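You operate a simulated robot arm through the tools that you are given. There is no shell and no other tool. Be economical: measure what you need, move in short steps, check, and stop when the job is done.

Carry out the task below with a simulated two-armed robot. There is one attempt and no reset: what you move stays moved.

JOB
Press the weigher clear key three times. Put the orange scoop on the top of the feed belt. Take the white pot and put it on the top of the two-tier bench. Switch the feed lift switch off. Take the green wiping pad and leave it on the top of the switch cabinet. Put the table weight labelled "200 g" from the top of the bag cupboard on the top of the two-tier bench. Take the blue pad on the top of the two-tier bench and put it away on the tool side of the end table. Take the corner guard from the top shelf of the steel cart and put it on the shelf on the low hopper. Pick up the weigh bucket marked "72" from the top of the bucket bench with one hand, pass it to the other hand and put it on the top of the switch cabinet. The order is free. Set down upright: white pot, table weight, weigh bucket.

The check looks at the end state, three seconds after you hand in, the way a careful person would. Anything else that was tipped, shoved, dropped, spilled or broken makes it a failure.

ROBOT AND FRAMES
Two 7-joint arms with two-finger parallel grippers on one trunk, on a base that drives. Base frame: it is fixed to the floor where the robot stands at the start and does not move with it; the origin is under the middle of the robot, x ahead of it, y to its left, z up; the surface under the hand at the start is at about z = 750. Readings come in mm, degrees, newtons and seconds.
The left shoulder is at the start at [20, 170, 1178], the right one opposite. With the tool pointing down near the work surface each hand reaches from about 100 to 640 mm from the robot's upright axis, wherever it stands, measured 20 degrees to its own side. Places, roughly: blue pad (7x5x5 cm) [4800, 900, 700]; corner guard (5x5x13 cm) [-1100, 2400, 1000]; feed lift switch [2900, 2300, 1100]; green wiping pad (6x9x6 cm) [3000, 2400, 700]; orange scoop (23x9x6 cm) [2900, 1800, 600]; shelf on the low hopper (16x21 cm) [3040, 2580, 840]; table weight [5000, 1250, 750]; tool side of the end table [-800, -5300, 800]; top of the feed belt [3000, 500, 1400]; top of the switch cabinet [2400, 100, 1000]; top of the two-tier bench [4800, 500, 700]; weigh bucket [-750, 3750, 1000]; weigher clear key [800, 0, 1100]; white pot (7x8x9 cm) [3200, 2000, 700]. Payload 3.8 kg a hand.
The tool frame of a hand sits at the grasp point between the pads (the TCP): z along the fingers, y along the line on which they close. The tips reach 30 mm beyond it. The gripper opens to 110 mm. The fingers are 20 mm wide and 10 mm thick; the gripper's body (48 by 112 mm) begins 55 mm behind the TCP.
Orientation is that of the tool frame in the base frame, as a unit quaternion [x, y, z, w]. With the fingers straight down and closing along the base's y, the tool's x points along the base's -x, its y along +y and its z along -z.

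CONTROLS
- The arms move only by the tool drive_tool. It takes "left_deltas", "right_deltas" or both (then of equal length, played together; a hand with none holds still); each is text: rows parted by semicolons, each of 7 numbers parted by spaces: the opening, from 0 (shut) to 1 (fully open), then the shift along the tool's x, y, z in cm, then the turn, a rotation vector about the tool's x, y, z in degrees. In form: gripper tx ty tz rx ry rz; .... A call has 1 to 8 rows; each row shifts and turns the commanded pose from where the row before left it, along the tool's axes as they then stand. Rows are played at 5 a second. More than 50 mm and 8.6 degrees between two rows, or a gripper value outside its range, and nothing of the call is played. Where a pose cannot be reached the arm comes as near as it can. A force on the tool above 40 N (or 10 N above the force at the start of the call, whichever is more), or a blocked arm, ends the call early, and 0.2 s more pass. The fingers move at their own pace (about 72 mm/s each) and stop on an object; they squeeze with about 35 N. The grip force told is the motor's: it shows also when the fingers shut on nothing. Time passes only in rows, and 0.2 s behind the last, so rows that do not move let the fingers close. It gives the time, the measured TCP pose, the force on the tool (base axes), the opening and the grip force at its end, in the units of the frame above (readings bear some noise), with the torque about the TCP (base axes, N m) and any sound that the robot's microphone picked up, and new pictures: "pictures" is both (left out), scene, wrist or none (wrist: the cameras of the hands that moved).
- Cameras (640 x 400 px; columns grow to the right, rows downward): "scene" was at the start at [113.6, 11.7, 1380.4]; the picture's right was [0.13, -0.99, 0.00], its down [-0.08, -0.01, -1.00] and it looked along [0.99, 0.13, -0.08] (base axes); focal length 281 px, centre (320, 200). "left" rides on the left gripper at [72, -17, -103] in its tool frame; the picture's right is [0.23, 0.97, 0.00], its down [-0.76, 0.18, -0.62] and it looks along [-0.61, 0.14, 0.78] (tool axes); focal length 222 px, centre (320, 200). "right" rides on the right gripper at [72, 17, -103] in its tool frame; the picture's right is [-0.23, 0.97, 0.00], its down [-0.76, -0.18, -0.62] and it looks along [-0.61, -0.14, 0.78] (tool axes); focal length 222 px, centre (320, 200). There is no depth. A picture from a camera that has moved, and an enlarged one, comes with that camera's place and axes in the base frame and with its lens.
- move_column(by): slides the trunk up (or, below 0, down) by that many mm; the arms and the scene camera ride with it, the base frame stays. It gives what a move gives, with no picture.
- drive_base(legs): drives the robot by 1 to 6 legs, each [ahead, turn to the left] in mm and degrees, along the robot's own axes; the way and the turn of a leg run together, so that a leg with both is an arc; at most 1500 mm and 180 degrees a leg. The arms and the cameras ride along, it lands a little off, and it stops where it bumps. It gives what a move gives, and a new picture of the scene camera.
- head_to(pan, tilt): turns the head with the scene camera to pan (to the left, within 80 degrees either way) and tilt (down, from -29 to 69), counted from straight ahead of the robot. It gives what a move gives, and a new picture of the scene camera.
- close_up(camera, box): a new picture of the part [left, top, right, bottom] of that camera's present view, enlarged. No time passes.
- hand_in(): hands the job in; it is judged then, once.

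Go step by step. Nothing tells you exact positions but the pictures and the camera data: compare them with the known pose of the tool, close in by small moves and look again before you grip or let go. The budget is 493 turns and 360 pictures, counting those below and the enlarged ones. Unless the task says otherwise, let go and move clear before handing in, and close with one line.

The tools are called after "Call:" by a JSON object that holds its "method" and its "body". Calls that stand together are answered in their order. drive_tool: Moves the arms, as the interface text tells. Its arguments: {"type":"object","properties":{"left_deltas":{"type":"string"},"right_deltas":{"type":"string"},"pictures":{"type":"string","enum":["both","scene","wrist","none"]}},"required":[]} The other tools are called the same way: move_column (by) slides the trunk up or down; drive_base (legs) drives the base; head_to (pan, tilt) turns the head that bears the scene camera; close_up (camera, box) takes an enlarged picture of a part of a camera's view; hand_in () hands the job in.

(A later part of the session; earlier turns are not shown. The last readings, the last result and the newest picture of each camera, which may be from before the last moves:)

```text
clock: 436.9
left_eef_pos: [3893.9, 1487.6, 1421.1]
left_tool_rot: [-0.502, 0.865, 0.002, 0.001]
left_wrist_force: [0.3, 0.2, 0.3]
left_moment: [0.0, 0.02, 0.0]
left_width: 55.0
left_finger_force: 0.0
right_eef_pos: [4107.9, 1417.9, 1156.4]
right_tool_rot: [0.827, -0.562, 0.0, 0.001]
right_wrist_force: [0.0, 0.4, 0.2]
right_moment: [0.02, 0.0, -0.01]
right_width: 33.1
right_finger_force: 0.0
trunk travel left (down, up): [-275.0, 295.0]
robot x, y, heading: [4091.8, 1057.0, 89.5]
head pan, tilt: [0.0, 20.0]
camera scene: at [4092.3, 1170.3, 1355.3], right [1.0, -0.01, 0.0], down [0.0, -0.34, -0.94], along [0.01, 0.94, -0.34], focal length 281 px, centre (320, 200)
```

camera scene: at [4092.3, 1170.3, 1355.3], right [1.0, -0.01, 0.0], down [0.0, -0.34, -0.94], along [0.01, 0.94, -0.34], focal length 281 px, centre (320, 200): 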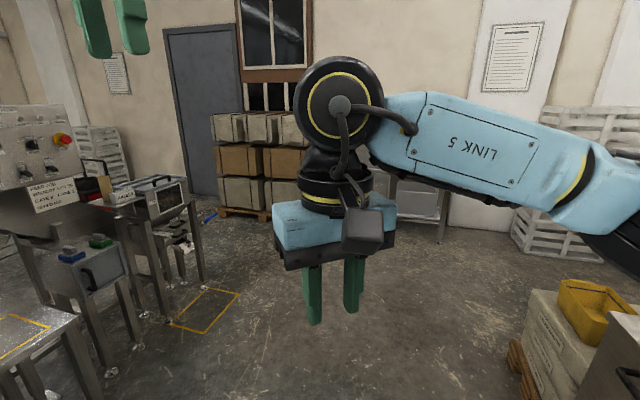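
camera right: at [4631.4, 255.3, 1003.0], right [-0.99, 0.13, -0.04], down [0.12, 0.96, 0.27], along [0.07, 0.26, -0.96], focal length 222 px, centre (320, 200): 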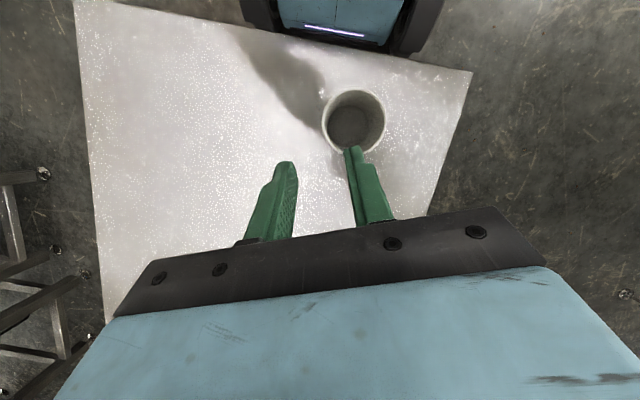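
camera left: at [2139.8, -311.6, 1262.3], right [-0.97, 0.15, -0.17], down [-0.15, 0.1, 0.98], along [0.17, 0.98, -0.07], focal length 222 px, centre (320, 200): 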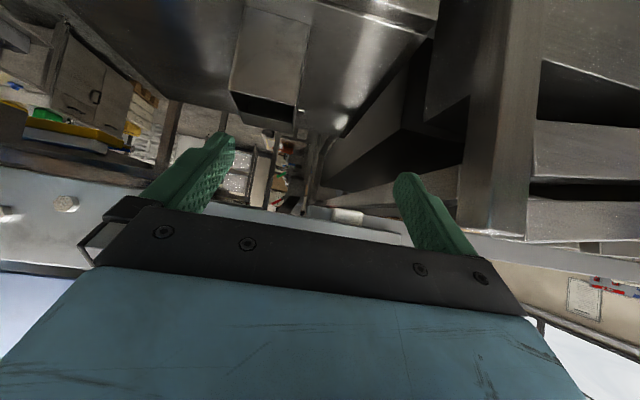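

Call:
{"method": "drive_base", "body": {"legs": [[420, 0], [0, -108]]}}

Call:
{"method": "head_to", "body": {"pan": 0, "tilt": 32}}

```text
clock: 444.0
left_eef_pos: [4565.6, 1516.4, 1421.8]
left_tool_rot: [0.412, 0.911, 0.001, 0.002]
left_wrist_force: [-0.7, -0.5, 0.6]
left_moment: [-0.01, -0.05, 0.01]
left_width: 55.1
left_finger_force: 0.1
right_eef_pos: [4429.1, 1335.4, 1156.3]
right_tool_rot: [-0.023, 1.0, 0.001, 0.0]
right_wrist_force: [0.6, -0.5, 0.4]
right_moment: [0.02, -0.02, 0.02]
right_width: 32.8
right_finger_force: 0.0
trunk travel left (down, up): [-275.0, 295.0]
robot x, y, heading: [4094.7, 1470.9, -19.5]
head pan, tilt: [0.0, 20.0]
camera scene: at [4203.6, 1432.1, 1355.3], right [-0.34, -0.94, 0.0], down [-0.32, 0.12, -0.94], along [0.89, -0.32, -0.34], focal length 281 px, centre (320, 200)
```

scene: 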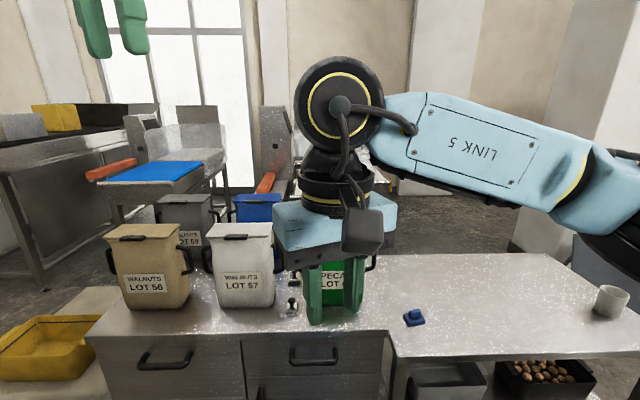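

```text
clock: 444.7
left_eef_pos: [4566.1, 1516.2, 1421.7]
left_tool_rot: [0.412, 0.911, 0.002, 0.002]
left_wrist_force: [0.2, 0.7, -1.5]
left_moment: [0.03, -0.02, 0.01]
left_width: 54.9
left_finger_force: 0.0
right_eef_pos: [4430.5, 1335.9, 1156.5]
right_tool_rot: [-0.023, 1.0, 0.001, 0.0]
right_wrist_force: [0.1, -0.3, 0.1]
right_moment: [0.02, -0.02, -0.01]
right_width: 33.1
right_finger_force: 0.2
trunk travel left (down, up): [-275.0, 295.0]
robot x, y, heading: [4098.1, 1474.0, -19.8]
head pan, tilt: [0.0, 32.0]
camera scene: at [4200.2, 1433.4, 1336.2], right [-0.34, -0.94, 0.0], down [-0.5, 0.18, -0.85], along [0.8, -0.29, -0.53], focal length 281 px, centre (320, 200)
```

scene: 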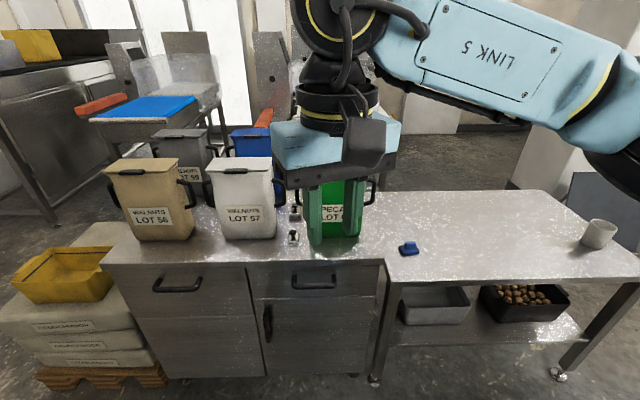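

Call:
{"method": "close_up", "body": {"camera": "scene", "box": [260, 190, 340, 255]}}

```text
6.15 times, centred on (300, 222) of scene
camera zoom: at [4200.2, 1433.4, 1336.2], right [-0.34, -0.94, 0.0], down [-0.5, 0.18, -0.85], along [0.8, -0.29, -0.53], focal length 1728 px, centre (443, 62)
```

zoom: 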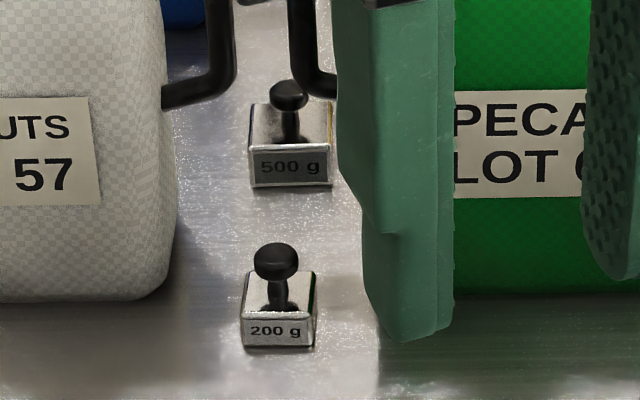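

Front weight is the 200 g one, knob at about [4854, 1283, 809]. I drive closer and pitch the right hand to reach between the bags.

Call:
{"method": "drive_base", "body": {"legs": [[190, 0]]}}

Call:
{"method": "drive_tool", "body": {"right_deltas": "0.5 0 0 0 0 0 7;0.5 0 0 0 0 0 7;0.5 0 0 0 0 0 7;0.5 0 0 0 0 -8.3 0;0.5 0 0 0 0 -8.3 0;0.5 0 0 0 0 -8.3 0;0.5 0 0 0 0 -8.3 0;0.5 0 0 0 0 -8.3 0", "pictures": "none"}}

Call:
{"method": "drive_tool", "body": {"right_deltas": "0.5 0 0 0 0 -8.3 0;0.5 3 0 1 0 0 0;0.5 3 0 1 0 0 0;0.5 3 0 1 0 0 0", "pictures": "both"}}

```text
clock: 446.3
left_eef_pos: [4745.5, 1453.2, 1421.0]
left_tool_rot: [0.411, 0.912, 0.0, 0.003]
left_wrist_force: [0.3, 0.1, 0.3]
left_moment: [-0.02, 0.0, 0.01]
left_width: 55.1
left_finger_force: 0.1
right_eef_pos: [4608.6, 1271.9, 1156.8]
right_tool_rot: [-0.023, 1.0, 0.001, 0.0]
right_wrist_force: [-0.8, 0.2, 0.2]
right_moment: [0.01, 0.04, 0.01]
right_width: 32.8
right_finger_force: 0.2
trunk travel left (down, up): [-275.0, 295.0]
robot x, y, heading: [4277.7, 1406.9, -19.3]
head pan, tilt: [0.0, 32.0]
camera scene: at [4379.6, 1369.6, 1336.1], right [-0.34, -0.94, 0.0], down [-0.5, 0.18, -0.85], along [0.8, -0.28, -0.53], focal length 281 px, centre (320, 200)
```

scene: 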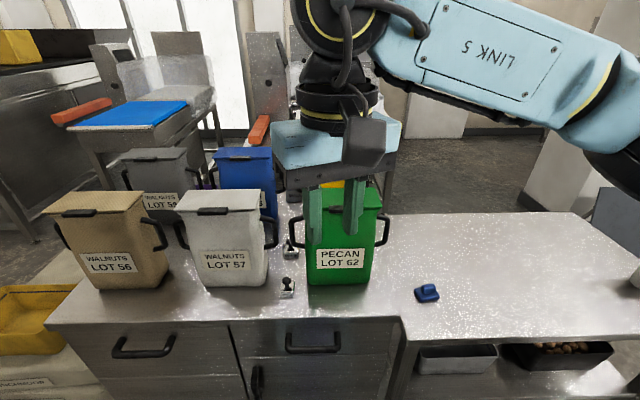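

```text
clock: 448.1
left_eef_pos: [4742.8, 1452.7, 1421.2]
left_tool_rot: [0.411, 0.911, 0.0, 0.003]
left_wrist_force: [0.0, -0.4, 0.6]
left_moment: [0.0, -0.01, 0.01]
left_width: 55.0
left_finger_force: 0.0
right_eef_pos: [4608.7, 1272.5, 1157.1]
right_tool_rot: [0.15, 0.923, -0.055, 0.351]
right_wrist_force: [0.0, 0.7, -0.8]
right_moment: [0.02, -0.02, 0.0]
right_width: 54.8
right_finger_force: 0.1
trunk travel left (down, up): [-275.0, 295.0]
robot x, y, heading: [4271.5, 1409.5, -19.6]
head pan, tilt: [0.0, 32.0]
```

```text
clock: 449.1
left_eef_pos: [4744.4, 1453.3, 1421.6]
left_tool_rot: [0.41, 0.912, 0.002, 0.003]
left_wrist_force: [0.2, 0.2, 0.8]
left_moment: [0.02, 0.01, -0.02]
left_width: 55.0
left_finger_force: 0.1
right_eef_pos: [4575.5, 1282.2, 1067.1]
right_tool_rot: [0.145, 0.895, -0.066, 0.416]
right_wrist_force: [-0.1, 0.5, 0.5]
right_moment: [0.01, -0.01, 0.01]
right_width: 54.9
right_finger_force: 0.1
trunk travel left (down, up): [-275.0, 295.0]
robot x, y, heading: [4271.6, 1411.0, -19.6]
head pan, tilt: [0.0, 32.0]
camera scene: at [4379.1, 1369.9, 1336.1], right [-0.34, -0.94, 0.0], down [-0.5, 0.18, -0.85], along [0.8, -0.28, -0.53], focal length 281 px, centre (320, 200)
camera right: at [4461.2, 1337.0, 1078.2], right [0.45, 0.88, 0.17], down [-0.04, -0.18, 0.98], along [0.89, -0.45, -0.04], focal length 222 px, centre (320, 200)
```

scene: 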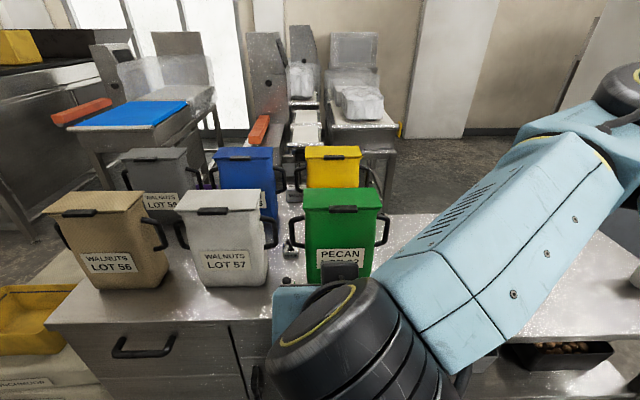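
right: 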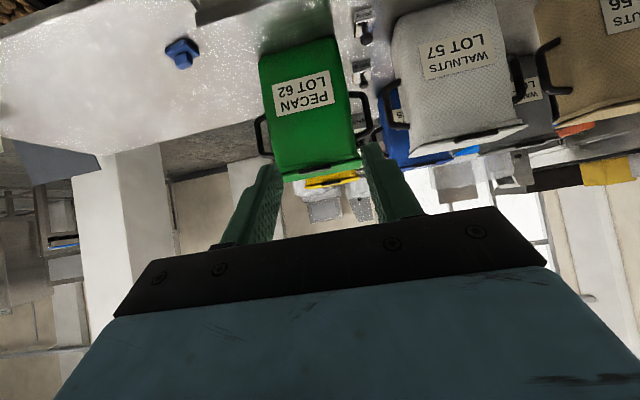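

Call:
{"method": "drive_tool", "body": {"right_deltas": "0.5 0.31 1.44 3.79 0 0 0;0.5 0.31 1.44 3.79 0 0 0;0.5 0.31 1.44 3.79 0 0 0;0.5 0.31 1.44 3.79 0 0 0;0.5 0.31 1.44 3.79 0 0 0;0.5 0.31 1.44 3.79 0 0 0;0.5 0.31 1.44 3.79 0 0 0", "pictures": "both"}}

```text
clock: 450.7
left_eef_pos: [4744.7, 1452.7, 1421.1]
left_tool_rot: [0.412, 0.911, 0.001, 0.002]
left_wrist_force: [-0.2, 0.4, 0.4]
left_moment: [0.01, 0.02, -0.01]
left_width: 55.1
left_finger_force: 0.1
right_eef_pos: [4786.1, 1320.7, 883.5]
right_tool_rot: [0.145, 0.896, -0.067, 0.415]
right_wrist_force: [-0.3, 0.0, 0.0]
right_moment: [-0.01, -0.01, -0.02]
right_width: 55.1
right_finger_force: 0.1
trunk travel left (down, up): [-275.0, 295.0]
robot x, y, heading: [4273.3, 1407.7, -19.8]
head pan, tilt: [0.0, 32.0]
camera scene: at [4379.4, 1370.0, 1336.1], right [-0.34, -0.94, 0.0], down [-0.5, 0.18, -0.85], along [0.8, -0.28, -0.53], focal length 281 px, centre (320, 200)
camera right: at [4670.7, 1374.3, 894.6], right [0.45, 0.88, 0.17], down [-0.04, -0.18, 0.98], along [0.89, -0.44, -0.04], focal length 222 px, centre (320, 200)
```

scene: 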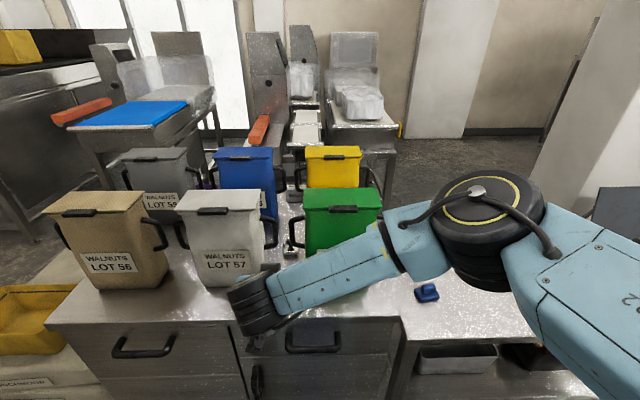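
right: 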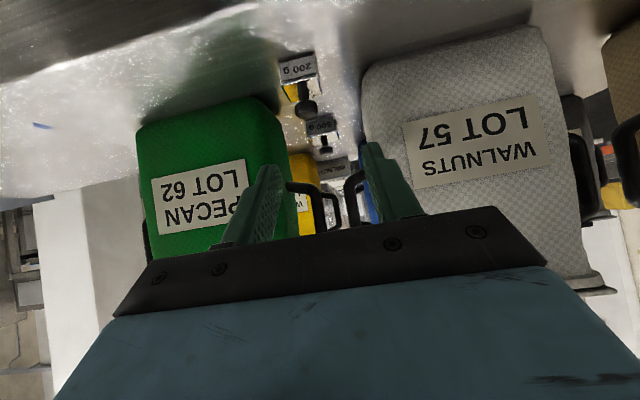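

Call:
{"method": "drive_tool", "body": {"right_deltas": "0.45 0.4 -0.3 2.7 0 0 0;0.45 0.4 -0.3 2.7 0 0 0;0.45 0.3 -0.2 2.4 0 0 0", "pictures": "wrist"}}

```text
clock: 451.5
left_eef_pos: [4743.9, 1453.5, 1421.4]
left_tool_rot: [0.411, 0.911, 0.001, 0.003]
left_wrist_force: [-0.4, -0.6, -0.4]
left_moment: [-0.04, -0.02, 0.0]
left_width: 55.2
left_finger_force: 0.1
right_eef_pos: [4831.6, 1294.7, 822.3]
right_tool_rot: [0.144, 0.896, -0.067, 0.415]
right_wrist_force: [-0.2, 0.2, 0.2]
right_moment: [0.02, 0.0, -0.02]
right_width: 49.8
right_finger_force: 0.1
trunk travel left (down, up): [-275.0, 295.0]
robot x, y, heading: [4271.5, 1409.3, -19.4]
head pan, tilt: [0.0, 32.0]
camera right: at [4717.0, 1348.0, 832.6], right [0.44, 0.88, 0.17], down [-0.04, -0.17, 0.98], along [0.89, -0.44, -0.04], focal length 222 px, centre (320, 200)
```

right: 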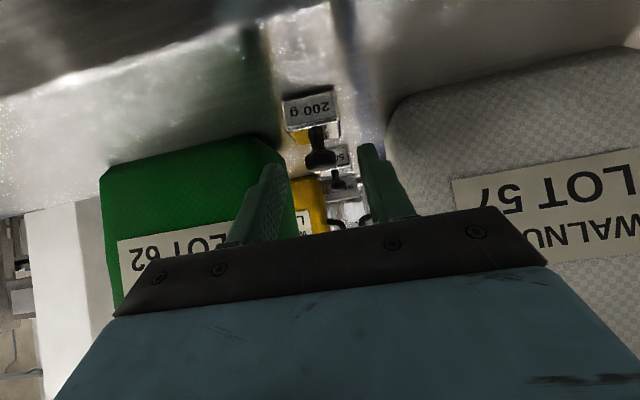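

Call:
{"method": "drive_tool", "body": {"right_deltas": "0.45 0 0 1.5 0 0 0;0.45 0 0 1.4 0 0 0;0 0 0 0 0 0 0;0 0 0 0 0 0 0;0 0 0 0 0 0 0", "pictures": "wrist"}}

```text
clock: 452.7
left_eef_pos: [4743.1, 1452.6, 1421.7]
left_tool_rot: [0.411, 0.911, 0.001, 0.002]
left_wrist_force: [0.5, -0.1, -0.3]
left_moment: [-0.01, -0.02, -0.01]
left_width: 54.8
left_finger_force: 0.1
right_eef_pos: [4854.2, 1288.1, 802.4]
right_tool_rot: [0.144, 0.896, -0.067, 0.416]
right_wrist_force: [0.8, -0.3, 1.4]
right_moment: [-0.03, -0.1, -0.03]
right_width: 35.3
right_finger_force: 34.9
trunk travel left (down, up): [-275.0, 295.0]
robot x, y, heading: [4273.1, 1407.5, -19.7]
head pan, tilt: [0.0, 32.0]
camera right: at [4739.7, 1342.8, 813.8], right [0.45, 0.88, 0.17], down [-0.04, -0.17, 0.98], along [0.89, -0.45, -0.04], focal length 222 px, centre (320, 200)
```

right: 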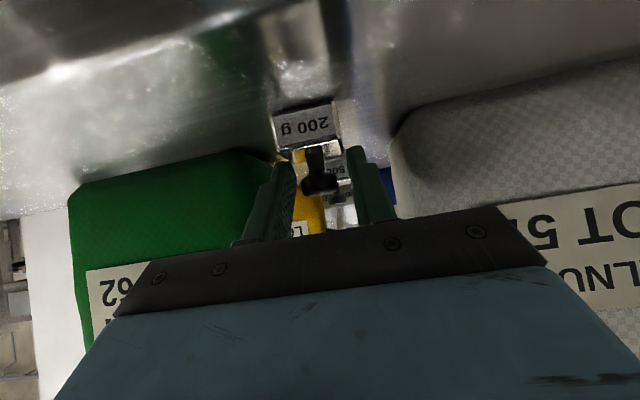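

Call:
{"method": "drive_tool", "body": {"right_deltas": "0.45 0 0 0 0 0 0;0.45 0 0 0 0 0 0;0.45 0.5 0 0.2 0 0 0;0 0 0 0 0 0 0;0 0 0 0 0 0 0;0 0 0 0 0 0 0", "pictures": "none"}}

Call:
{"method": "drive_tool", "body": {"right_deltas": "0 -1.53 0 -1.29 0 0 0;0 -3 0 -2.5 0 0 0;0 -3 0 -2.5 0 0 0", "pictures": "both"}}

```text
clock: 454.1
left_eef_pos: [4743.3, 1453.2, 1420.7]
left_tool_rot: [0.411, 0.911, 0.001, 0.002]
left_wrist_force: [0.4, -0.1, -1.2]
left_moment: [0.01, 0.01, -0.03]
left_width: 55.1
left_finger_force: 0.2
right_eef_pos: [4853.0, 1290.0, 797.0]
right_tool_rot: [0.145, 0.896, -0.066, 0.414]
right_wrist_force: [-0.3, 0.4, -0.4]
right_moment: [-0.01, 0.03, -0.01]
right_width: 35.7
right_finger_force: 35.2
trunk travel left (down, up): [-275.0, 295.0]
robot x, y, heading: [4274.8, 1407.5, -19.7]
head pan, tilt: [0.0, 32.0]
```

```text
clock: 454.9
left_eef_pos: [4743.4, 1453.1, 1421.0]
left_tool_rot: [0.412, 0.911, 0.0, 0.003]
left_wrist_force: [0.2, 0.4, -0.2]
left_moment: [0.0, -0.06, 0.02]
left_width: 55.1
left_finger_force: 0.1
right_eef_pos: [4854.7, 1287.4, 894.5]
right_tool_rot: [0.144, 0.896, -0.066, 0.415]
right_wrist_force: [-0.3, 0.0, -2.4]
right_moment: [-0.02, 0.03, 0.01]
right_width: 35.3
right_finger_force: 34.8
trunk travel left (down, up): [-275.0, 295.0]
robot x, y, heading: [4273.0, 1407.6, -19.6]
head pan, tilt: [0.0, 32.0]
camera scene: at [4378.7, 1369.7, 1336.2], right [-0.34, -0.94, 0.0], down [-0.5, 0.18, -0.85], along [0.8, -0.28, -0.53], focal length 281 px, centre (320, 200)
camera right: at [4740.1, 1341.0, 905.1], right [0.45, 0.88, 0.17], down [-0.04, -0.17, 0.98], along [0.89, -0.45, -0.04], focal length 222 px, centre (320, 200)
```

scene: 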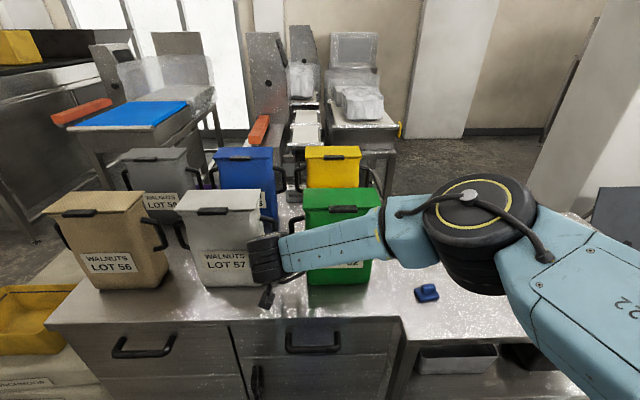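
right: 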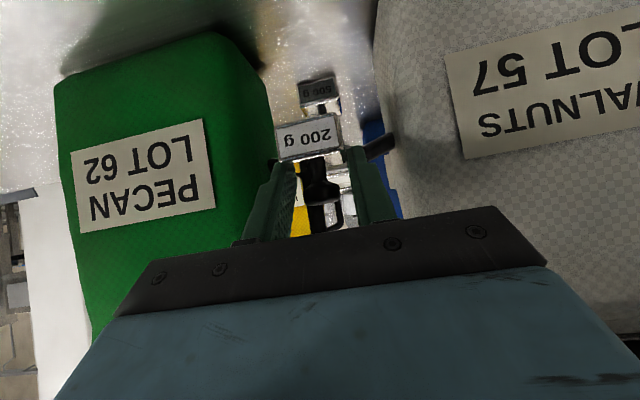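

The 200 g weight is lifted. I pull it out from between the bags and drive to the bench.

Call:
{"method": "drive_tool", "body": {"right_deltas": "0 1.2 -0.2 -3.8 0 0 0;0 1.2 -0.2 -3.8 0 0 0;0 1.2 -0.2 -3.8 0 0 0;0 1.2 -0.2 -3.8 0 0 0", "pictures": "none"}}

Call:
{"method": "drive_base", "body": {"legs": [[0, -82], [606, 0], [0, 82]]}}

```text
clock: 455.9
left_eef_pos: [4742.6, 1453.3, 1420.0]
left_tool_rot: [0.411, 0.912, 0.001, 0.004]
left_wrist_force: [0.4, 0.3, -0.3]
left_moment: [0.0, 0.02, 0.0]
left_width: 55.0
left_finger_force: 0.1
right_eef_pos: [4709.1, 1330.6, 957.3]
right_tool_rot: [0.145, 0.896, -0.067, 0.414]
right_wrist_force: [-0.8, -0.7, -1.9]
right_moment: [-0.04, 0.01, -0.03]
right_width: 35.5
right_finger_force: 35.6
trunk travel left (down, up): [-275.0, 295.0]
robot x, y, heading: [4273.0, 1407.9, -19.7]
head pan, tilt: [0.0, 32.0]
```

```text
clock: 466.2
left_eef_pos: [4637.2, 846.3, 1421.3]
left_tool_rot: [0.424, 0.906, 0.0, 0.003]
left_wrist_force: [-0.3, -0.3, -0.6]
left_moment: [0.01, -0.01, -0.01]
left_width: 54.9
left_finger_force: 0.0
right_eef_pos: [4600.2, 722.4, 956.1]
right_tool_rot: [0.157, 0.894, -0.072, 0.414]
right_wrist_force: [-0.7, -0.9, -1.0]
right_moment: [0.02, 0.05, 0.03]
right_width: 35.4
right_finger_force: 34.9
trunk travel left (down, up): [-275.0, 295.0]
robot x, y, heading: [4163.4, 813.6, -21.4]
head pan, tilt: [0.0, 32.0]
camera scene: at [4269.6, 772.3, 1336.1], right [-0.36, -0.93, 0.0], down [-0.49, 0.19, -0.85], along [0.79, -0.31, -0.53], focal length 281 px, centre (320, 200)
```

scene: 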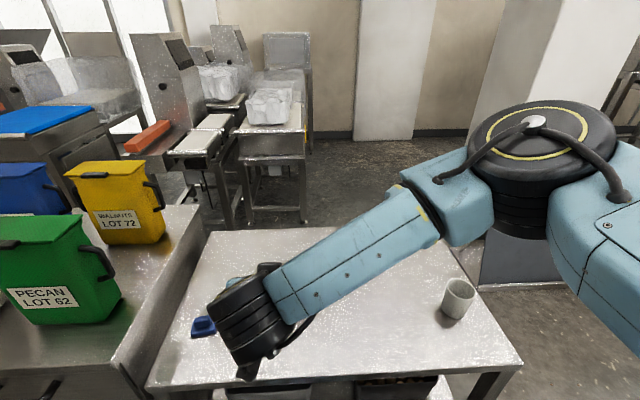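

Call:
{"method": "drive_tool", "body": {"right_deltas": "0 1.36 0.4 4.5 0 0 0;0 1.36 0.4 4.5 0 0 0;0 1.36 0.4 4.5 0 0 0;0 1.36 0.4 4.5 0 0 0;0 1.36 0.4 4.5 0 0 0", "pictures": "both"}}

```text
clock: 467.4
left_eef_pos: [4637.9, 845.0, 1420.5]
left_tool_rot: [0.424, 0.905, 0.0, 0.002]
left_wrist_force: [0.2, 0.2, -0.3]
left_moment: [-0.03, 0.03, 0.01]
left_width: 55.0
left_finger_force: 0.0
right_eef_pos: [4723.1, 700.1, 757.9]
right_tool_rot: [0.157, 0.894, -0.073, 0.414]
right_wrist_force: [1.1, 0.3, -2.1]
right_moment: [-0.01, 0.03, 0.01]
right_width: 35.3
right_finger_force: 35.2
trunk travel left (down, up): [-275.0, 295.0]
robot x, y, heading: [4165.6, 811.3, -21.4]
head pan, tilt: [0.0, 32.0]
camera scene: at [4269.9, 772.6, 1336.1], right [-0.36, -0.93, 0.0], down [-0.49, 0.19, -0.85], along [0.79, -0.31, -0.53], focal length 281 px, centre (320, 200)
camera right: at [4611.7, 758.7, 768.8], right [0.47, 0.87, 0.17], down [-0.04, -0.17, 0.98], along [0.88, -0.47, -0.04], focal length 222 px, centre (320, 200)
```

scene: 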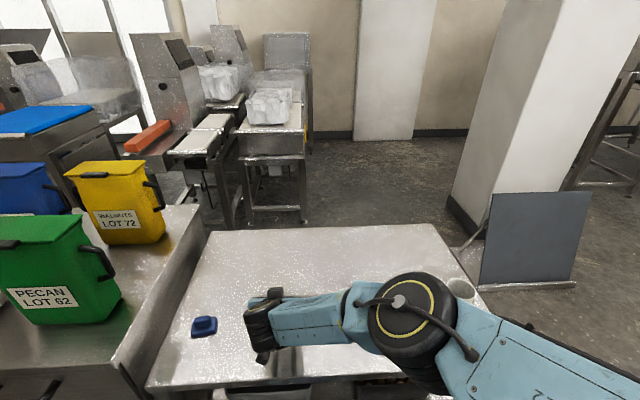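
right: 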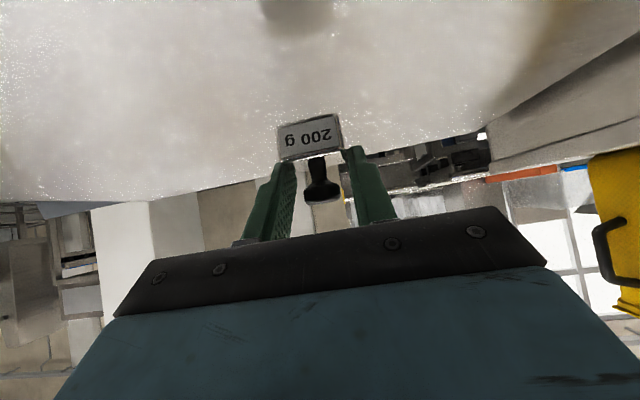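

Call:
{"method": "drive_tool", "body": {"right_deltas": "0 1.9 0 1.62 0 0 0;0 1.9 0 1.62 0 0 0;0 0.4 0 0.33 0 0 0;0 0.3 0 0.26 0 0 0;0 0.3 0 0.26 0 0 0", "pictures": "none"}}

```text
clock: 468.8
left_eef_pos: [4636.2, 845.9, 1421.4]
left_tool_rot: [0.425, 0.905, 0.0, 0.002]
left_wrist_force: [0.5, 0.0, 0.4]
left_moment: [0.01, -0.02, 0.01]
left_width: 55.0
left_finger_force: 0.1
right_eef_pos: [4723.3, 643.0, 700.9]
right_tool_rot: [0.175, 0.888, -0.103, 0.412]
right_wrist_force: [0.3, 0.3, -2.5]
right_moment: [-0.03, 0.01, 0.03]
right_width: 35.3
right_finger_force: 35.3
right hand out of reach, approached as far as the arm can: row 2, 4, 5
trunk travel left (down, up): [-275.0, 295.0]
robot x, y, heading: [4167.8, 814.6, -21.3]
head pan, tilt: [0.0, 32.0]
stopped in row 5 (right hand): the arm was blocked; the commanded pose is now the measured one
```

Call:
{"method": "drive_tool", "body": {"right_deltas": "0 -2 0 -1.62 0 0 0;0 -2.5 0.5 -2 0 0 1.5;0 -2.5 0.5 -2 0 0 1.5", "pictures": "none"}}

Call:
{"method": "move_column", "body": {"by": -100}}

Call:
{"method": "head_to", "body": {"pan": 0, "tilt": 36}}

```text
clock: 469.6
left_eef_pos: [4636.8, 845.8, 1420.4]
left_tool_rot: [0.424, 0.906, 0.002, 0.002]
left_wrist_force: [0.6, -0.2, 0.7]
left_moment: [0.01, 0.02, 0.0]
left_width: 55.1
left_finger_force: 0.0
right_eef_pos: [4726.5, 658.2, 789.7]
right_tool_rot: [0.197, 0.884, -0.09, 0.414]
right_wrist_force: [0.5, 0.2, -2.1]
right_moment: [0.02, 0.02, -0.01]
right_width: 35.4
right_finger_force: 35.7
trunk travel left (down, up): [-275.0, 295.0]
robot x, y, heading: [4164.7, 813.6, -21.3]
head pan, tilt: [0.0, 32.0]
```

```text
clock: 470.9
left_eef_pos: [4634.0, 845.7, 1321.7]
left_tool_rot: [0.425, 0.905, 0.002, 0.003]
left_wrist_force: [-0.6, -0.3, -0.6]
left_moment: [-0.01, 0.03, 0.01]
left_width: 54.9
left_finger_force: 0.2
right_eef_pos: [4728.2, 657.7, 694.0]
right_tool_rot: [0.195, 0.882, -0.089, 0.419]
right_wrist_force: [3.7, 0.5, 28.5]
right_moment: [-0.29, -0.54, 0.01]
right_width: 36.0
right_finger_force: 35.1
trunk travel left (down, up): [-175.0, 395.0]
robot x, y, heading: [4165.2, 810.8, -21.2]
head pan, tilt: [0.0, 32.0]
```

```text
clock: 471.5
left_eef_pos: [4633.8, 847.3, 1322.4]
left_tool_rot: [0.424, 0.906, 0.002, 0.003]
left_wrist_force: [-0.1, 0.7, -0.3]
left_moment: [0.01, -0.05, 0.0]
left_width: 54.9
left_finger_force: 0.1
right_eef_pos: [4728.1, 658.6, 694.7]
right_tool_rot: [0.194, 0.883, -0.09, 0.419]
right_wrist_force: [6.7, 1.5, 29.2]
right_moment: [-0.2, -0.54, 0.02]
right_width: 35.1
right_finger_force: 35.0
trunk travel left (down, up): [-175.0, 395.0]
robot x, y, heading: [4162.7, 810.0, -21.0]
head pan, tilt: [0.0, 36.0]
camera scene: at [4265.9, 773.7, 1230.3], right [-0.36, -0.93, 0.0], down [-0.55, 0.21, -0.81], along [0.76, -0.29, -0.59], focal length 281 px, centre (320, 200)
```

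scene: 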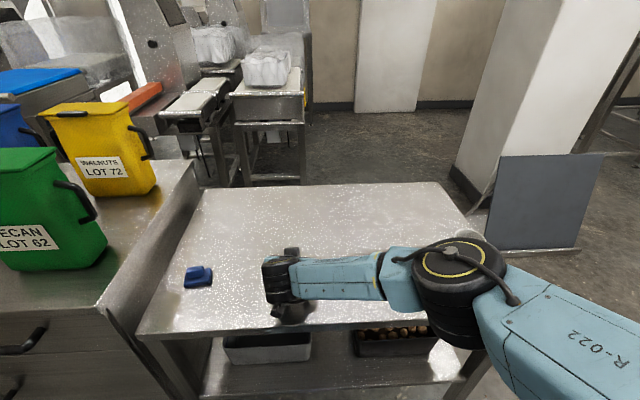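

Contact: the weight is on the bench. I release and withdraw.

Call:
{"method": "drive_tool", "body": {"right_deltas": "0.5 0 0 0 0 0 0;0.5 0 0 0 0 0 0;0.5 0 0 -2 0 0 0;0.5 0 0 -4 0 0 0;0.5 0 0 -4 0 0 0;0.5 -2 0 -4 0 0 0;0.5 -4 0 -2 0 0 0;0.5 -4 0 -2 0 0 0", "pictures": "both"}}

```text
clock: 473.3
left_eef_pos: [4635.6, 845.8, 1321.4]
left_tool_rot: [0.424, 0.906, 0.001, 0.002]
left_wrist_force: [0.6, 0.0, 0.1]
left_moment: [0.01, -0.01, 0.01]
left_width: 55.5
left_finger_force: 0.1
right_eef_pos: [4661.5, 686.6, 880.5]
right_tool_rot: [0.195, 0.885, -0.089, 0.414]
right_wrist_force: [0.4, -0.4, 0.2]
right_moment: [-0.04, 0.01, 0.01]
right_width: 54.9
right_finger_force: 0.1
trunk travel left (down, up): [-175.0, 395.0]
robot x, y, heading: [4161.6, 811.6, -20.8]
head pan, tilt: [0.0, 36.0]
camera scene: at [4267.4, 773.0, 1230.0], right [-0.36, -0.93, 0.0], down [-0.55, 0.21, -0.81], along [0.75, -0.29, -0.59], focal length 281 px, centre (320, 200)
camera right: at [4553.2, 753.5, 891.2], right [0.54, 0.82, 0.18], down [-0.07, -0.17, 0.98], along [0.84, -0.54, -0.04], focal length 222 px, centre (320, 200)
```

scene: 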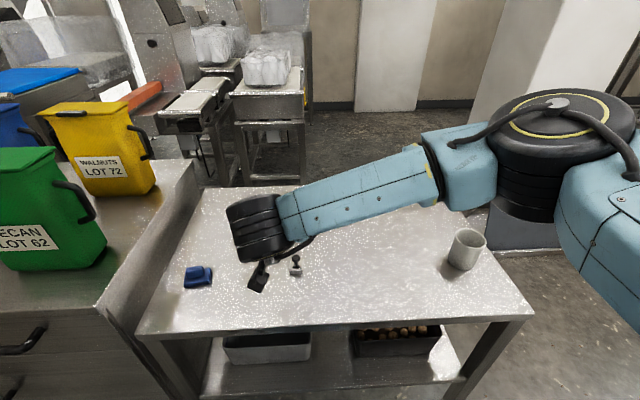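
right: 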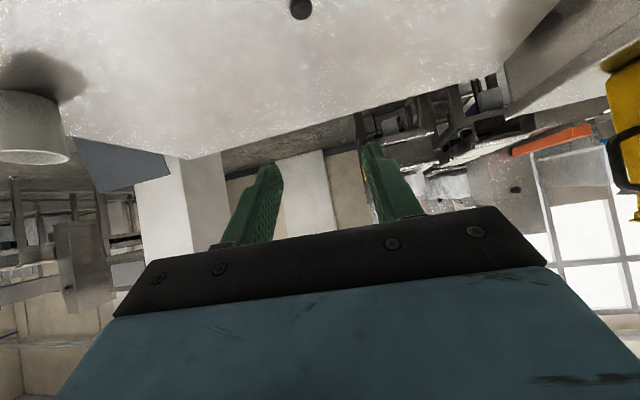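

The weight stands upright. Next the scoop and green pad. I level the right hand, restore the trunk height and drive to the scoop table.

Call:
{"method": "drive_tool", "body": {"right_deltas": "0.5 0 0 -4 0 8.3 0;0.5 0 0 -4 0 8.3 0;0.5 0 0 -4 0 8.3 0;0.5 0 0 -4 0 8.3 0;0.5 0 0 -4 0 8.3 0;0.5 0 0 -4 0 8.3 0", "left_deltas": "0.5 0 0 2 0 0 0;0.5 0 0 2 0 0 0;0.5 0 0 2 0 0 0;0.5 0 0 2 0 0 0;0.5 0 0 2 0 0 0;0.5 0 0 2 0 0 0", "pictures": "none"}}

Call:
{"method": "move_column", "body": {"by": 100}}

Call:
{"method": "drive_base", "body": {"legs": [[-100, 0], [0, 130], [1150, 0]]}}

Call:
{"method": "head_to", "body": {"pan": 40, "tilt": 25}}

```text
clock: 474.7
left_eef_pos: [4638.8, 845.5, 1201.1]
left_tool_rot: [0.424, 0.906, 0.001, 0.003]
left_wrist_force: [0.4, -0.1, 0.2]
left_moment: [-0.02, 0.0, -0.01]
left_width: 54.9
left_finger_force: 0.2
right_eef_pos: [4557.7, 741.3, 1084.3]
right_tool_rot: [0.214, 0.977, 0.001, 0.001]
right_wrist_force: [0.6, -0.3, 0.1]
right_moment: [0.02, 0.04, 0.0]
right_width: 55.3
right_finger_force: 0.0
trunk travel left (down, up): [-175.0, 395.0]
robot x, y, heading: [4169.8, 817.3, -21.1]
head pan, tilt: [0.0, 36.0]
```

```text
clock: 476.1
left_eef_pos: [4638.2, 844.7, 1301.1]
left_tool_rot: [0.424, 0.905, 0.001, 0.002]
left_wrist_force: [-0.4, 0.0, -0.3]
left_moment: [-0.01, 0.02, -0.04]
left_width: 55.1
left_finger_force: 0.2
right_eef_pos: [4558.0, 741.0, 1183.9]
right_tool_rot: [0.216, 0.976, 0.001, 0.003]
right_wrist_force: [-0.7, 0.1, -0.4]
right_moment: [-0.02, 0.04, -0.02]
right_width: 54.9
right_finger_force: 0.0
trunk travel left (down, up): [-275.0, 295.0]
robot x, y, heading: [4164.4, 807.9, -20.9]
head pan, tilt: [0.0, 36.0]
```

```text
clock: 488.0
left_eef_pos: [3414.8, 2291.7, 1300.2]
left_tool_rot: [-0.627, 0.779, 0.002, 0.0]
left_wrist_force: [-0.9, -0.3, 0.6]
left_moment: [0.03, -0.01, 0.01]
left_width: 55.1
left_finger_force: 0.0
right_eef_pos: [3547.5, 2290.3, 1184.1]
right_tool_rot: [0.782, -0.623, -0.003, 0.0]
right_wrist_force: [1.3, 0.0, 0.2]
right_moment: [-0.02, -0.01, 0.01]
right_width: 55.2
right_finger_force: 0.1
trunk travel left (down, up): [-275.0, 295.0]
robot x, y, heading: [3730.4, 1934.0, 106.4]
head pan, tilt: [0.0, 36.0]
camera scene: at [3701.6, 2041.3, 1329.9], right [0.96, 0.29, 0.0], down [0.17, -0.56, -0.81], along [-0.23, 0.78, -0.59], focal length 281 px, centre (320, 200)
```

scene: 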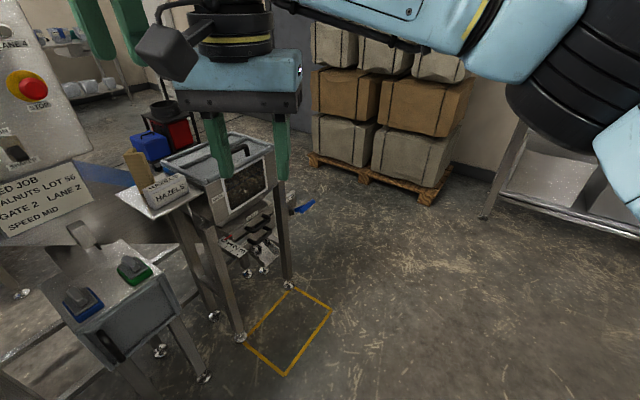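

```text
clock: 489.1
left_eef_pos: [3416.5, 2290.6, 1301.5]
left_tool_rot: [-0.626, 0.779, 0.003, 0.001]
left_wrist_force: [0.3, -0.1, -0.2]
left_moment: [-0.03, 0.01, 0.02]
left_width: 54.7
left_finger_force: 0.1
right_eef_pos: [3546.6, 2291.9, 1184.6]
right_tool_rot: [0.782, -0.623, -0.004, -0.001]
right_wrist_force: [-0.5, 0.1, 0.0]
right_moment: [0.0, 0.0, -0.02]
right_width: 55.1
right_finger_force: 0.0
trunk travel left (down, up): [-275.0, 295.0]
robot x, y, heading: [3732.0, 1935.0, 106.5]
head pan, tilt: [40.0, 25.0]
camera scene: at [3649.8, 2008.0, 1347.2], right [0.55, 0.83, 0.0], down [0.35, -0.23, -0.91], along [-0.76, 0.5, -0.42], focal length 281 px, centre (320, 200)
```

scene: 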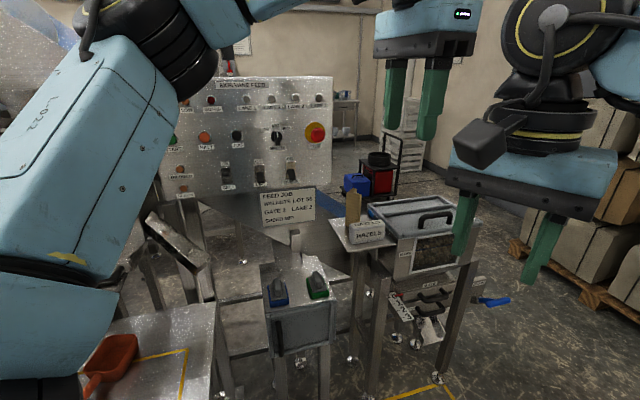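

Call:
{"method": "drive_base", "body": {"legs": [[0, 82], [110, 0]]}}

Call:
{"method": "head_to", "body": {"pan": 0, "tilt": 40}}

```text
clock: 493.8
left_eef_pos: [3232.3, 1656.9, 1300.2]
left_tool_rot: [0.985, -0.175, -0.002, 0.002]
left_wrist_force: [0.4, 0.5, -0.1]
left_moment: [-0.01, -0.03, 0.02]
left_width: 55.1
left_finger_force: 0.2
right_eef_pos: [3249.5, 1786.2, 1183.3]
right_tool_rot: [0.999, 0.044, -0.003, 0.003]
right_wrist_force: [-0.5, -0.4, 0.5]
right_moment: [0.03, -0.03, 0.01]
right_width: 54.9
right_finger_force: 0.0
trunk travel left (down, up): [-275.0, 295.0]
robot x, y, heading: [3629.8, 1925.2, -170.9]
head pan, tilt: [40.0, 25.0]
camera scene: at [3545.5, 1848.4, 1347.2], right [-0.75, 0.66, 0.0], down [0.28, 0.32, -0.91], along [-0.6, -0.68, -0.42], focal length 281 px, centre (320, 200)
```

scene: 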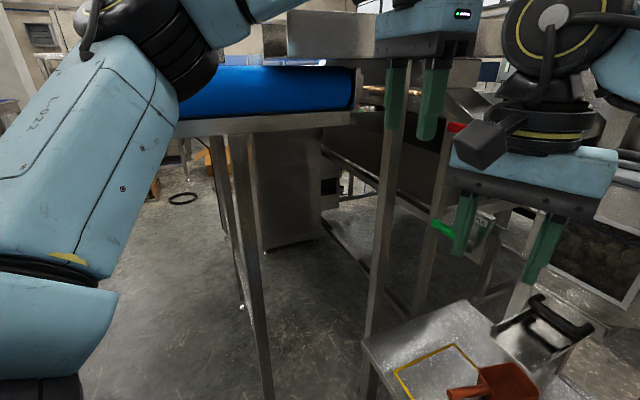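

```text
clock: 494.8
left_eef_pos: [3232.8, 1655.2, 1300.8]
left_tool_rot: [0.985, -0.175, -0.003, 0.002]
left_wrist_force: [-0.1, 0.2, 0.3]
left_moment: [-0.02, -0.03, 0.0]
left_width: 55.1
left_finger_force: 0.1
right_eef_pos: [3250.1, 1787.6, 1184.4]
right_tool_rot: [0.999, 0.046, -0.003, 0.001]
right_wrist_force: [0.3, -0.3, -1.0]
right_moment: [0.01, -0.02, 0.01]
right_width: 55.2
right_finger_force: 0.2
trunk travel left (down, up): [-275.0, 295.0]
robot x, y, heading: [3628.9, 1918.8, -171.3]
head pan, tilt: [0.0, 40.0]
camera scene: at [3523.2, 1904.8, 1324.0], right [-0.15, 0.99, 0.0], down [0.63, 0.1, -0.77], along [-0.76, -0.12, -0.64], focal length 281 px, centre (320, 200)
```

scene: 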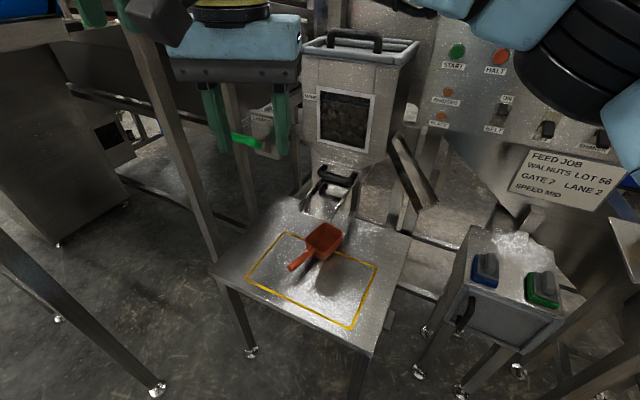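

Call:
{"method": "drive_base", "body": {"legs": [[80, 0]]}}

Call:
{"method": "drive_tool", "body": {"right_deltas": "0.6 0 0 0 0 0 7.6;0.6 0 0 0 0 0 7.6;0.6 0 0 0 0 0 7.6;0.6 0 0 0 0 0 7.6;0.6 0 0 0 0 0 7.6;0.6 -4 0 2 0 0 0;0.6 -4 0 2 0 0 0;0.6 -4 0 2 0 0 0", "pictures": "both"}}

```text
clock: 495.9
left_eef_pos: [3154.3, 1645.4, 1301.5]
left_tool_rot: [0.984, -0.176, -0.001, 0.002]
left_wrist_force: [-0.4, 0.6, 0.7]
left_moment: [0.0, -0.04, 0.01]
left_width: 54.8
left_finger_force: 0.0
right_eef_pos: [3171.2, 1775.9, 1184.4]
right_tool_rot: [0.999, 0.045, -0.003, 0.002]
right_wrist_force: [0.5, -0.5, -0.2]
right_moment: [0.02, -0.03, 0.01]
right_width: 55.0
right_finger_force: 0.0
trunk travel left (down, up): [-275.0, 295.0]
robot x, y, heading: [3543.7, 1911.2, -171.4]
head pan, tilt: [0.0, 40.0]
camera scene: at [3443.5, 1892.8, 1323.8], right [-0.15, 0.99, 0.0], down [0.64, 0.1, -0.77], along [-0.76, -0.12, -0.64], focal length 281 px, centre (320, 200)
```

scene: 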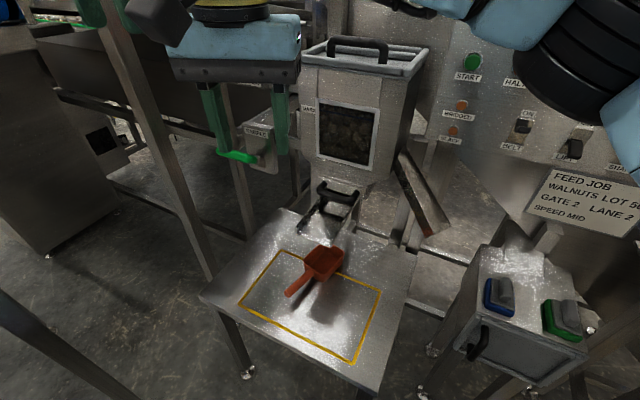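

```text
clock: 497.7
left_eef_pos: [3152.7, 1645.9, 1301.3]
left_tool_rot: [0.984, -0.177, -0.002, 0.001]
left_wrist_force: [0.1, -0.3, -0.1]
left_moment: [-0.02, 0.0, -0.01]
left_width: 55.0
left_finger_force: 0.0
right_eef_pos: [3069.0, 1841.2, 1125.1]
right_tool_rot: [0.959, -0.284, -0.002, 0.002]
right_wrist_force: [0.6, -0.2, -0.1]
right_moment: [-0.07, -0.03, 0.05]
right_width: 65.8
right_finger_force: 0.1
trunk travel left (down, up): [-275.0, 295.0]
robot x, y, heading: [3547.7, 1907.8, -171.1]
head pan, tilt: [0.0, 40.0]
camera scene: at [3443.6, 1893.7, 1323.8], right [-0.15, 0.99, 0.0], down [0.64, 0.1, -0.77], along [-0.76, -0.12, -0.64], focal length 281 px, centre (320, 200)
camera right: at [3121.0, 1786.6, 1227.9], right [-0.72, -0.69, 0.01], down [-0.54, 0.57, 0.62], along [-0.44, 0.44, -0.78], focal length 222 px, centre (320, 200)
```

scene: 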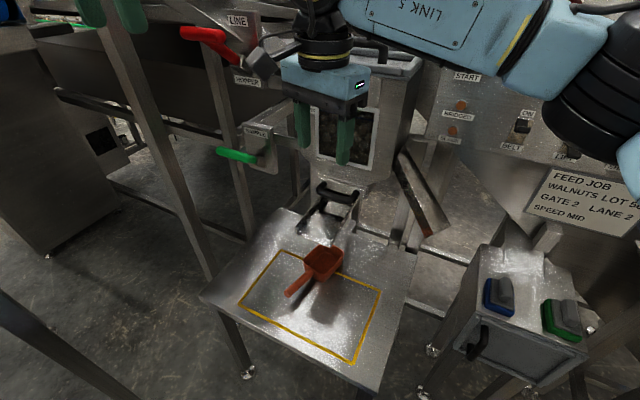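
right: 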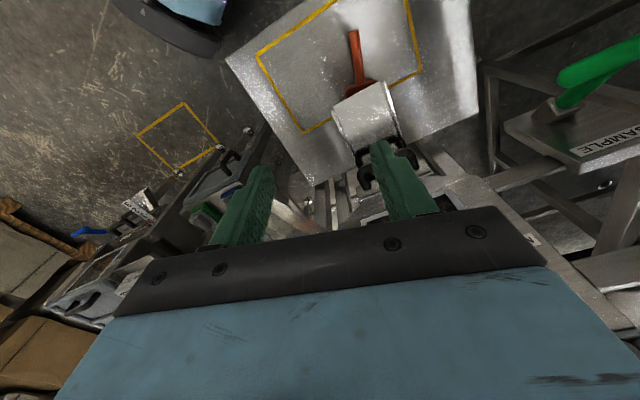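

Call:
{"method": "drive_tool", "body": {"right_deltas": "0.6 0.3 3.5 3 0 0 0;0.6 0.3 3.5 3 0 0 0;0.6 0.2 3.6 3 0 0 0;0.6 0 0 4.8 0 0 0;0.6 0 0 4.8 0 0 0;0.6 0 0 4.8 0 0 0;0.6 0 0 4.8 0 0 0", "pictures": "both"}}

```text
clock: 499.3
left_eef_pos: [3153.6, 1645.7, 1302.1]
left_tool_rot: [0.984, -0.176, -0.002, 0.001]
left_wrist_force: [-0.4, -0.1, -0.3]
left_moment: [0.03, -0.02, -0.02]
left_width: 54.9
left_finger_force: 0.1
right_eef_pos: [3024.3, 1755.2, 845.4]
right_tool_rot: [0.959, -0.284, -0.001, 0.004]
right_wrist_force: [-1.6, 0.1, -0.1]
right_moment: [0.03, 0.0, -0.01]
right_width: 65.9
right_finger_force: 0.1
right hand out of reach, approached as far as the arm can: row 7
trunk travel left (down, up): [-275.0, 295.0]
robot x, y, heading: [3547.9, 1912.0, -171.2]
head pan, tilt: [0.0, 40.0]
camera scene: at [3443.9, 1893.2, 1323.9], right [-0.15, 0.99, 0.0], down [0.64, 0.1, -0.77], along [-0.76, -0.12, -0.64], focal length 281 px, centre (320, 200)
camera right: at [3076.5, 1701.0, 948.4], right [-0.72, -0.69, 0.01], down [-0.54, 0.57, 0.62], along [-0.44, 0.44, -0.78], focal length 222 px, centre (320, 200)
```

scene: 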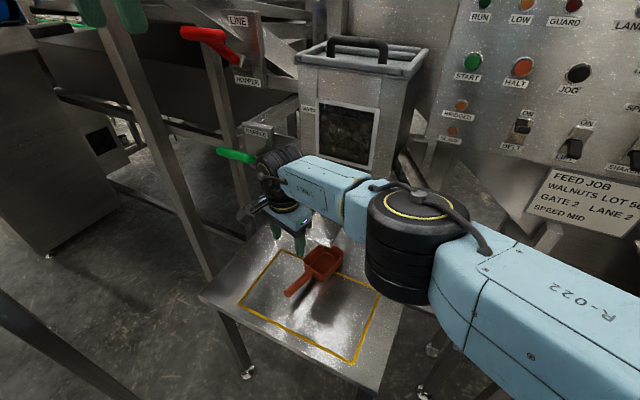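
right: 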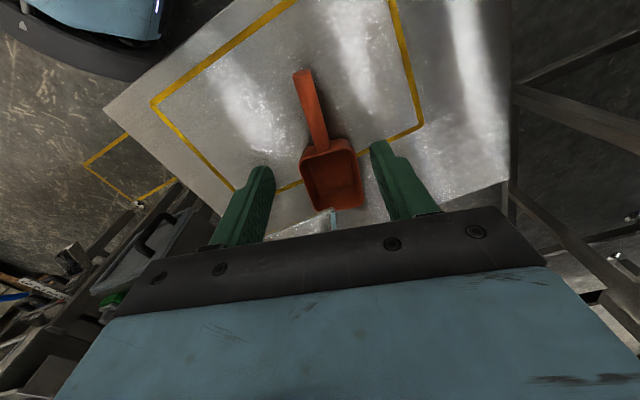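

Call:
{"method": "move_column", "body": {"by": -150}}

Call:
{"method": "drive_tool", "body": {"right_deltas": "0.6 -1.5 -0.86 0 0 0 0", "pictures": "wrist"}}

```text
clock: 500.1
left_eef_pos: [3154.5, 1645.8, 1244.0]
left_tool_rot: [0.984, -0.176, -0.003, 0.0]
left_wrist_force: [-0.7, 0.6, -0.2]
left_moment: [0.01, -0.02, 0.02]
left_width: 54.9
left_finger_force: 0.0
right_eef_pos: [3024.3, 1754.6, 794.3]
right_tool_rot: [0.959, -0.284, -0.005, 0.002]
right_wrist_force: [5.0, 2.1, 8.5]
right_moment: [0.04, 0.66, -0.19]
right_width: 65.8
right_finger_force: 0.0
trunk travel left (down, up): [-218.0, 352.0]
robot x, y, heading: [3545.6, 1908.0, -171.4]
head pan, tilt: [0.0, 40.0]
stopped: the force on the tool passed its limit at 57 N (the readings are from after the stop); the commanded pose is now the measured one
```

```text
clock: 500.5
left_eef_pos: [3157.0, 1640.5, 1244.0]
left_tool_rot: [0.985, -0.175, -0.003, -0.001]
left_wrist_force: [-0.2, -0.3, 0.0]
left_moment: [0.03, 0.01, 0.04]
left_width: 54.9
left_finger_force: 0.1
right_eef_pos: [3022.8, 1759.2, 794.8]
right_tool_rot: [0.961, -0.277, -0.002, 0.006]
right_wrist_force: [17.2, -32.8, 1.9]
right_moment: [1.84, 1.04, 0.64]
right_width: 66.1
right_finger_force: 0.0
trunk travel left (down, up): [-218.0, 352.0]
robot x, y, heading: [3545.8, 1910.3, -171.4]
head pan, tilt: [0.0, 40.0]
camera right: at [3075.4, 1706.3, 897.7], right [-0.71, -0.7, 0.01], down [-0.55, 0.56, 0.62], along [-0.44, 0.43, -0.78], focal length 222 px, centre (320, 200)
```

right: 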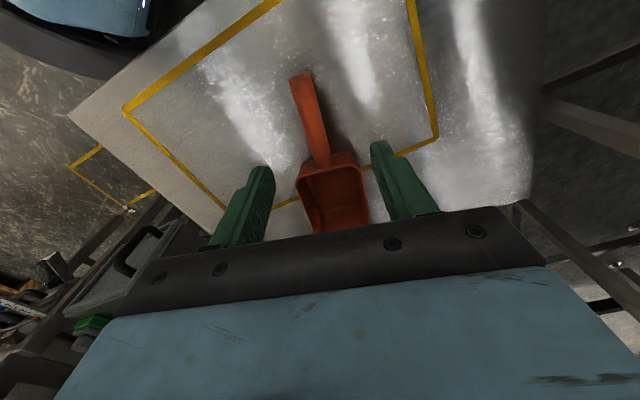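

The hand brushes the chute plate above the scoop head. I back off upward, tilt the wrist away from the plate, and take the handle nearer its end.

Call:
{"method": "drive_tool", "body": {"right_deltas": "0.6 1.5 0.86 0 0 0 0;0.6 1.5 0 -2 0 0 0;0.6 1.5 0 -2 0 -8.3 0;0.6 0 0 0 0 -8.3 0;0.6 0 0 0 0 -8.3 0", "pictures": "both"}}

```text
clock: 501.7
left_eef_pos: [3155.2, 1644.5, 1243.9]
left_tool_rot: [0.984, -0.176, -0.002, 0.002]
left_wrist_force: [-0.5, -0.3, 0.2]
left_moment: [0.04, 0.02, -0.01]
left_width: 55.1
left_finger_force: 0.0
right_eef_pos: [3048.7, 1739.1, 831.7]
right_tool_rot: [0.935, -0.279, -0.212, -0.06]
right_wrist_force: [-0.2, -0.7, 0.0]
right_moment: [-0.02, -0.07, -0.04]
right_width: 66.1
right_finger_force: 0.1
trunk travel left (down, up): [-218.0, 352.0]
robot x, y, heading: [3546.2, 1910.7, -171.2]
head pan, tilt: [0.0, 40.0]
camera scene: at [3444.6, 1892.6, 1266.8], right [-0.15, 0.99, 0.0], down [0.64, 0.1, -0.77], along [-0.76, -0.12, -0.64], focal length 281 px, centre (320, 200)
camera right: at [3131.6, 1663.3, 893.7], right [-0.7, -0.7, 0.1], down [-0.25, 0.38, 0.89], along [-0.66, 0.6, -0.45], focal length 222 px, centre (320, 200)
```

scene: 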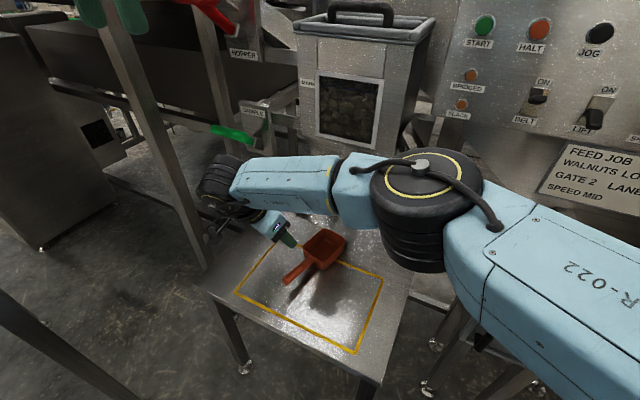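
right: 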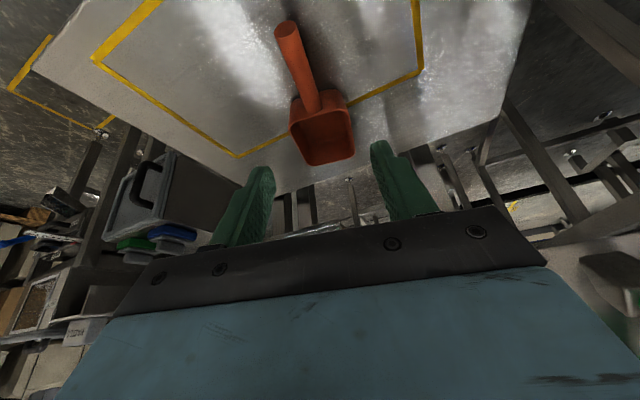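

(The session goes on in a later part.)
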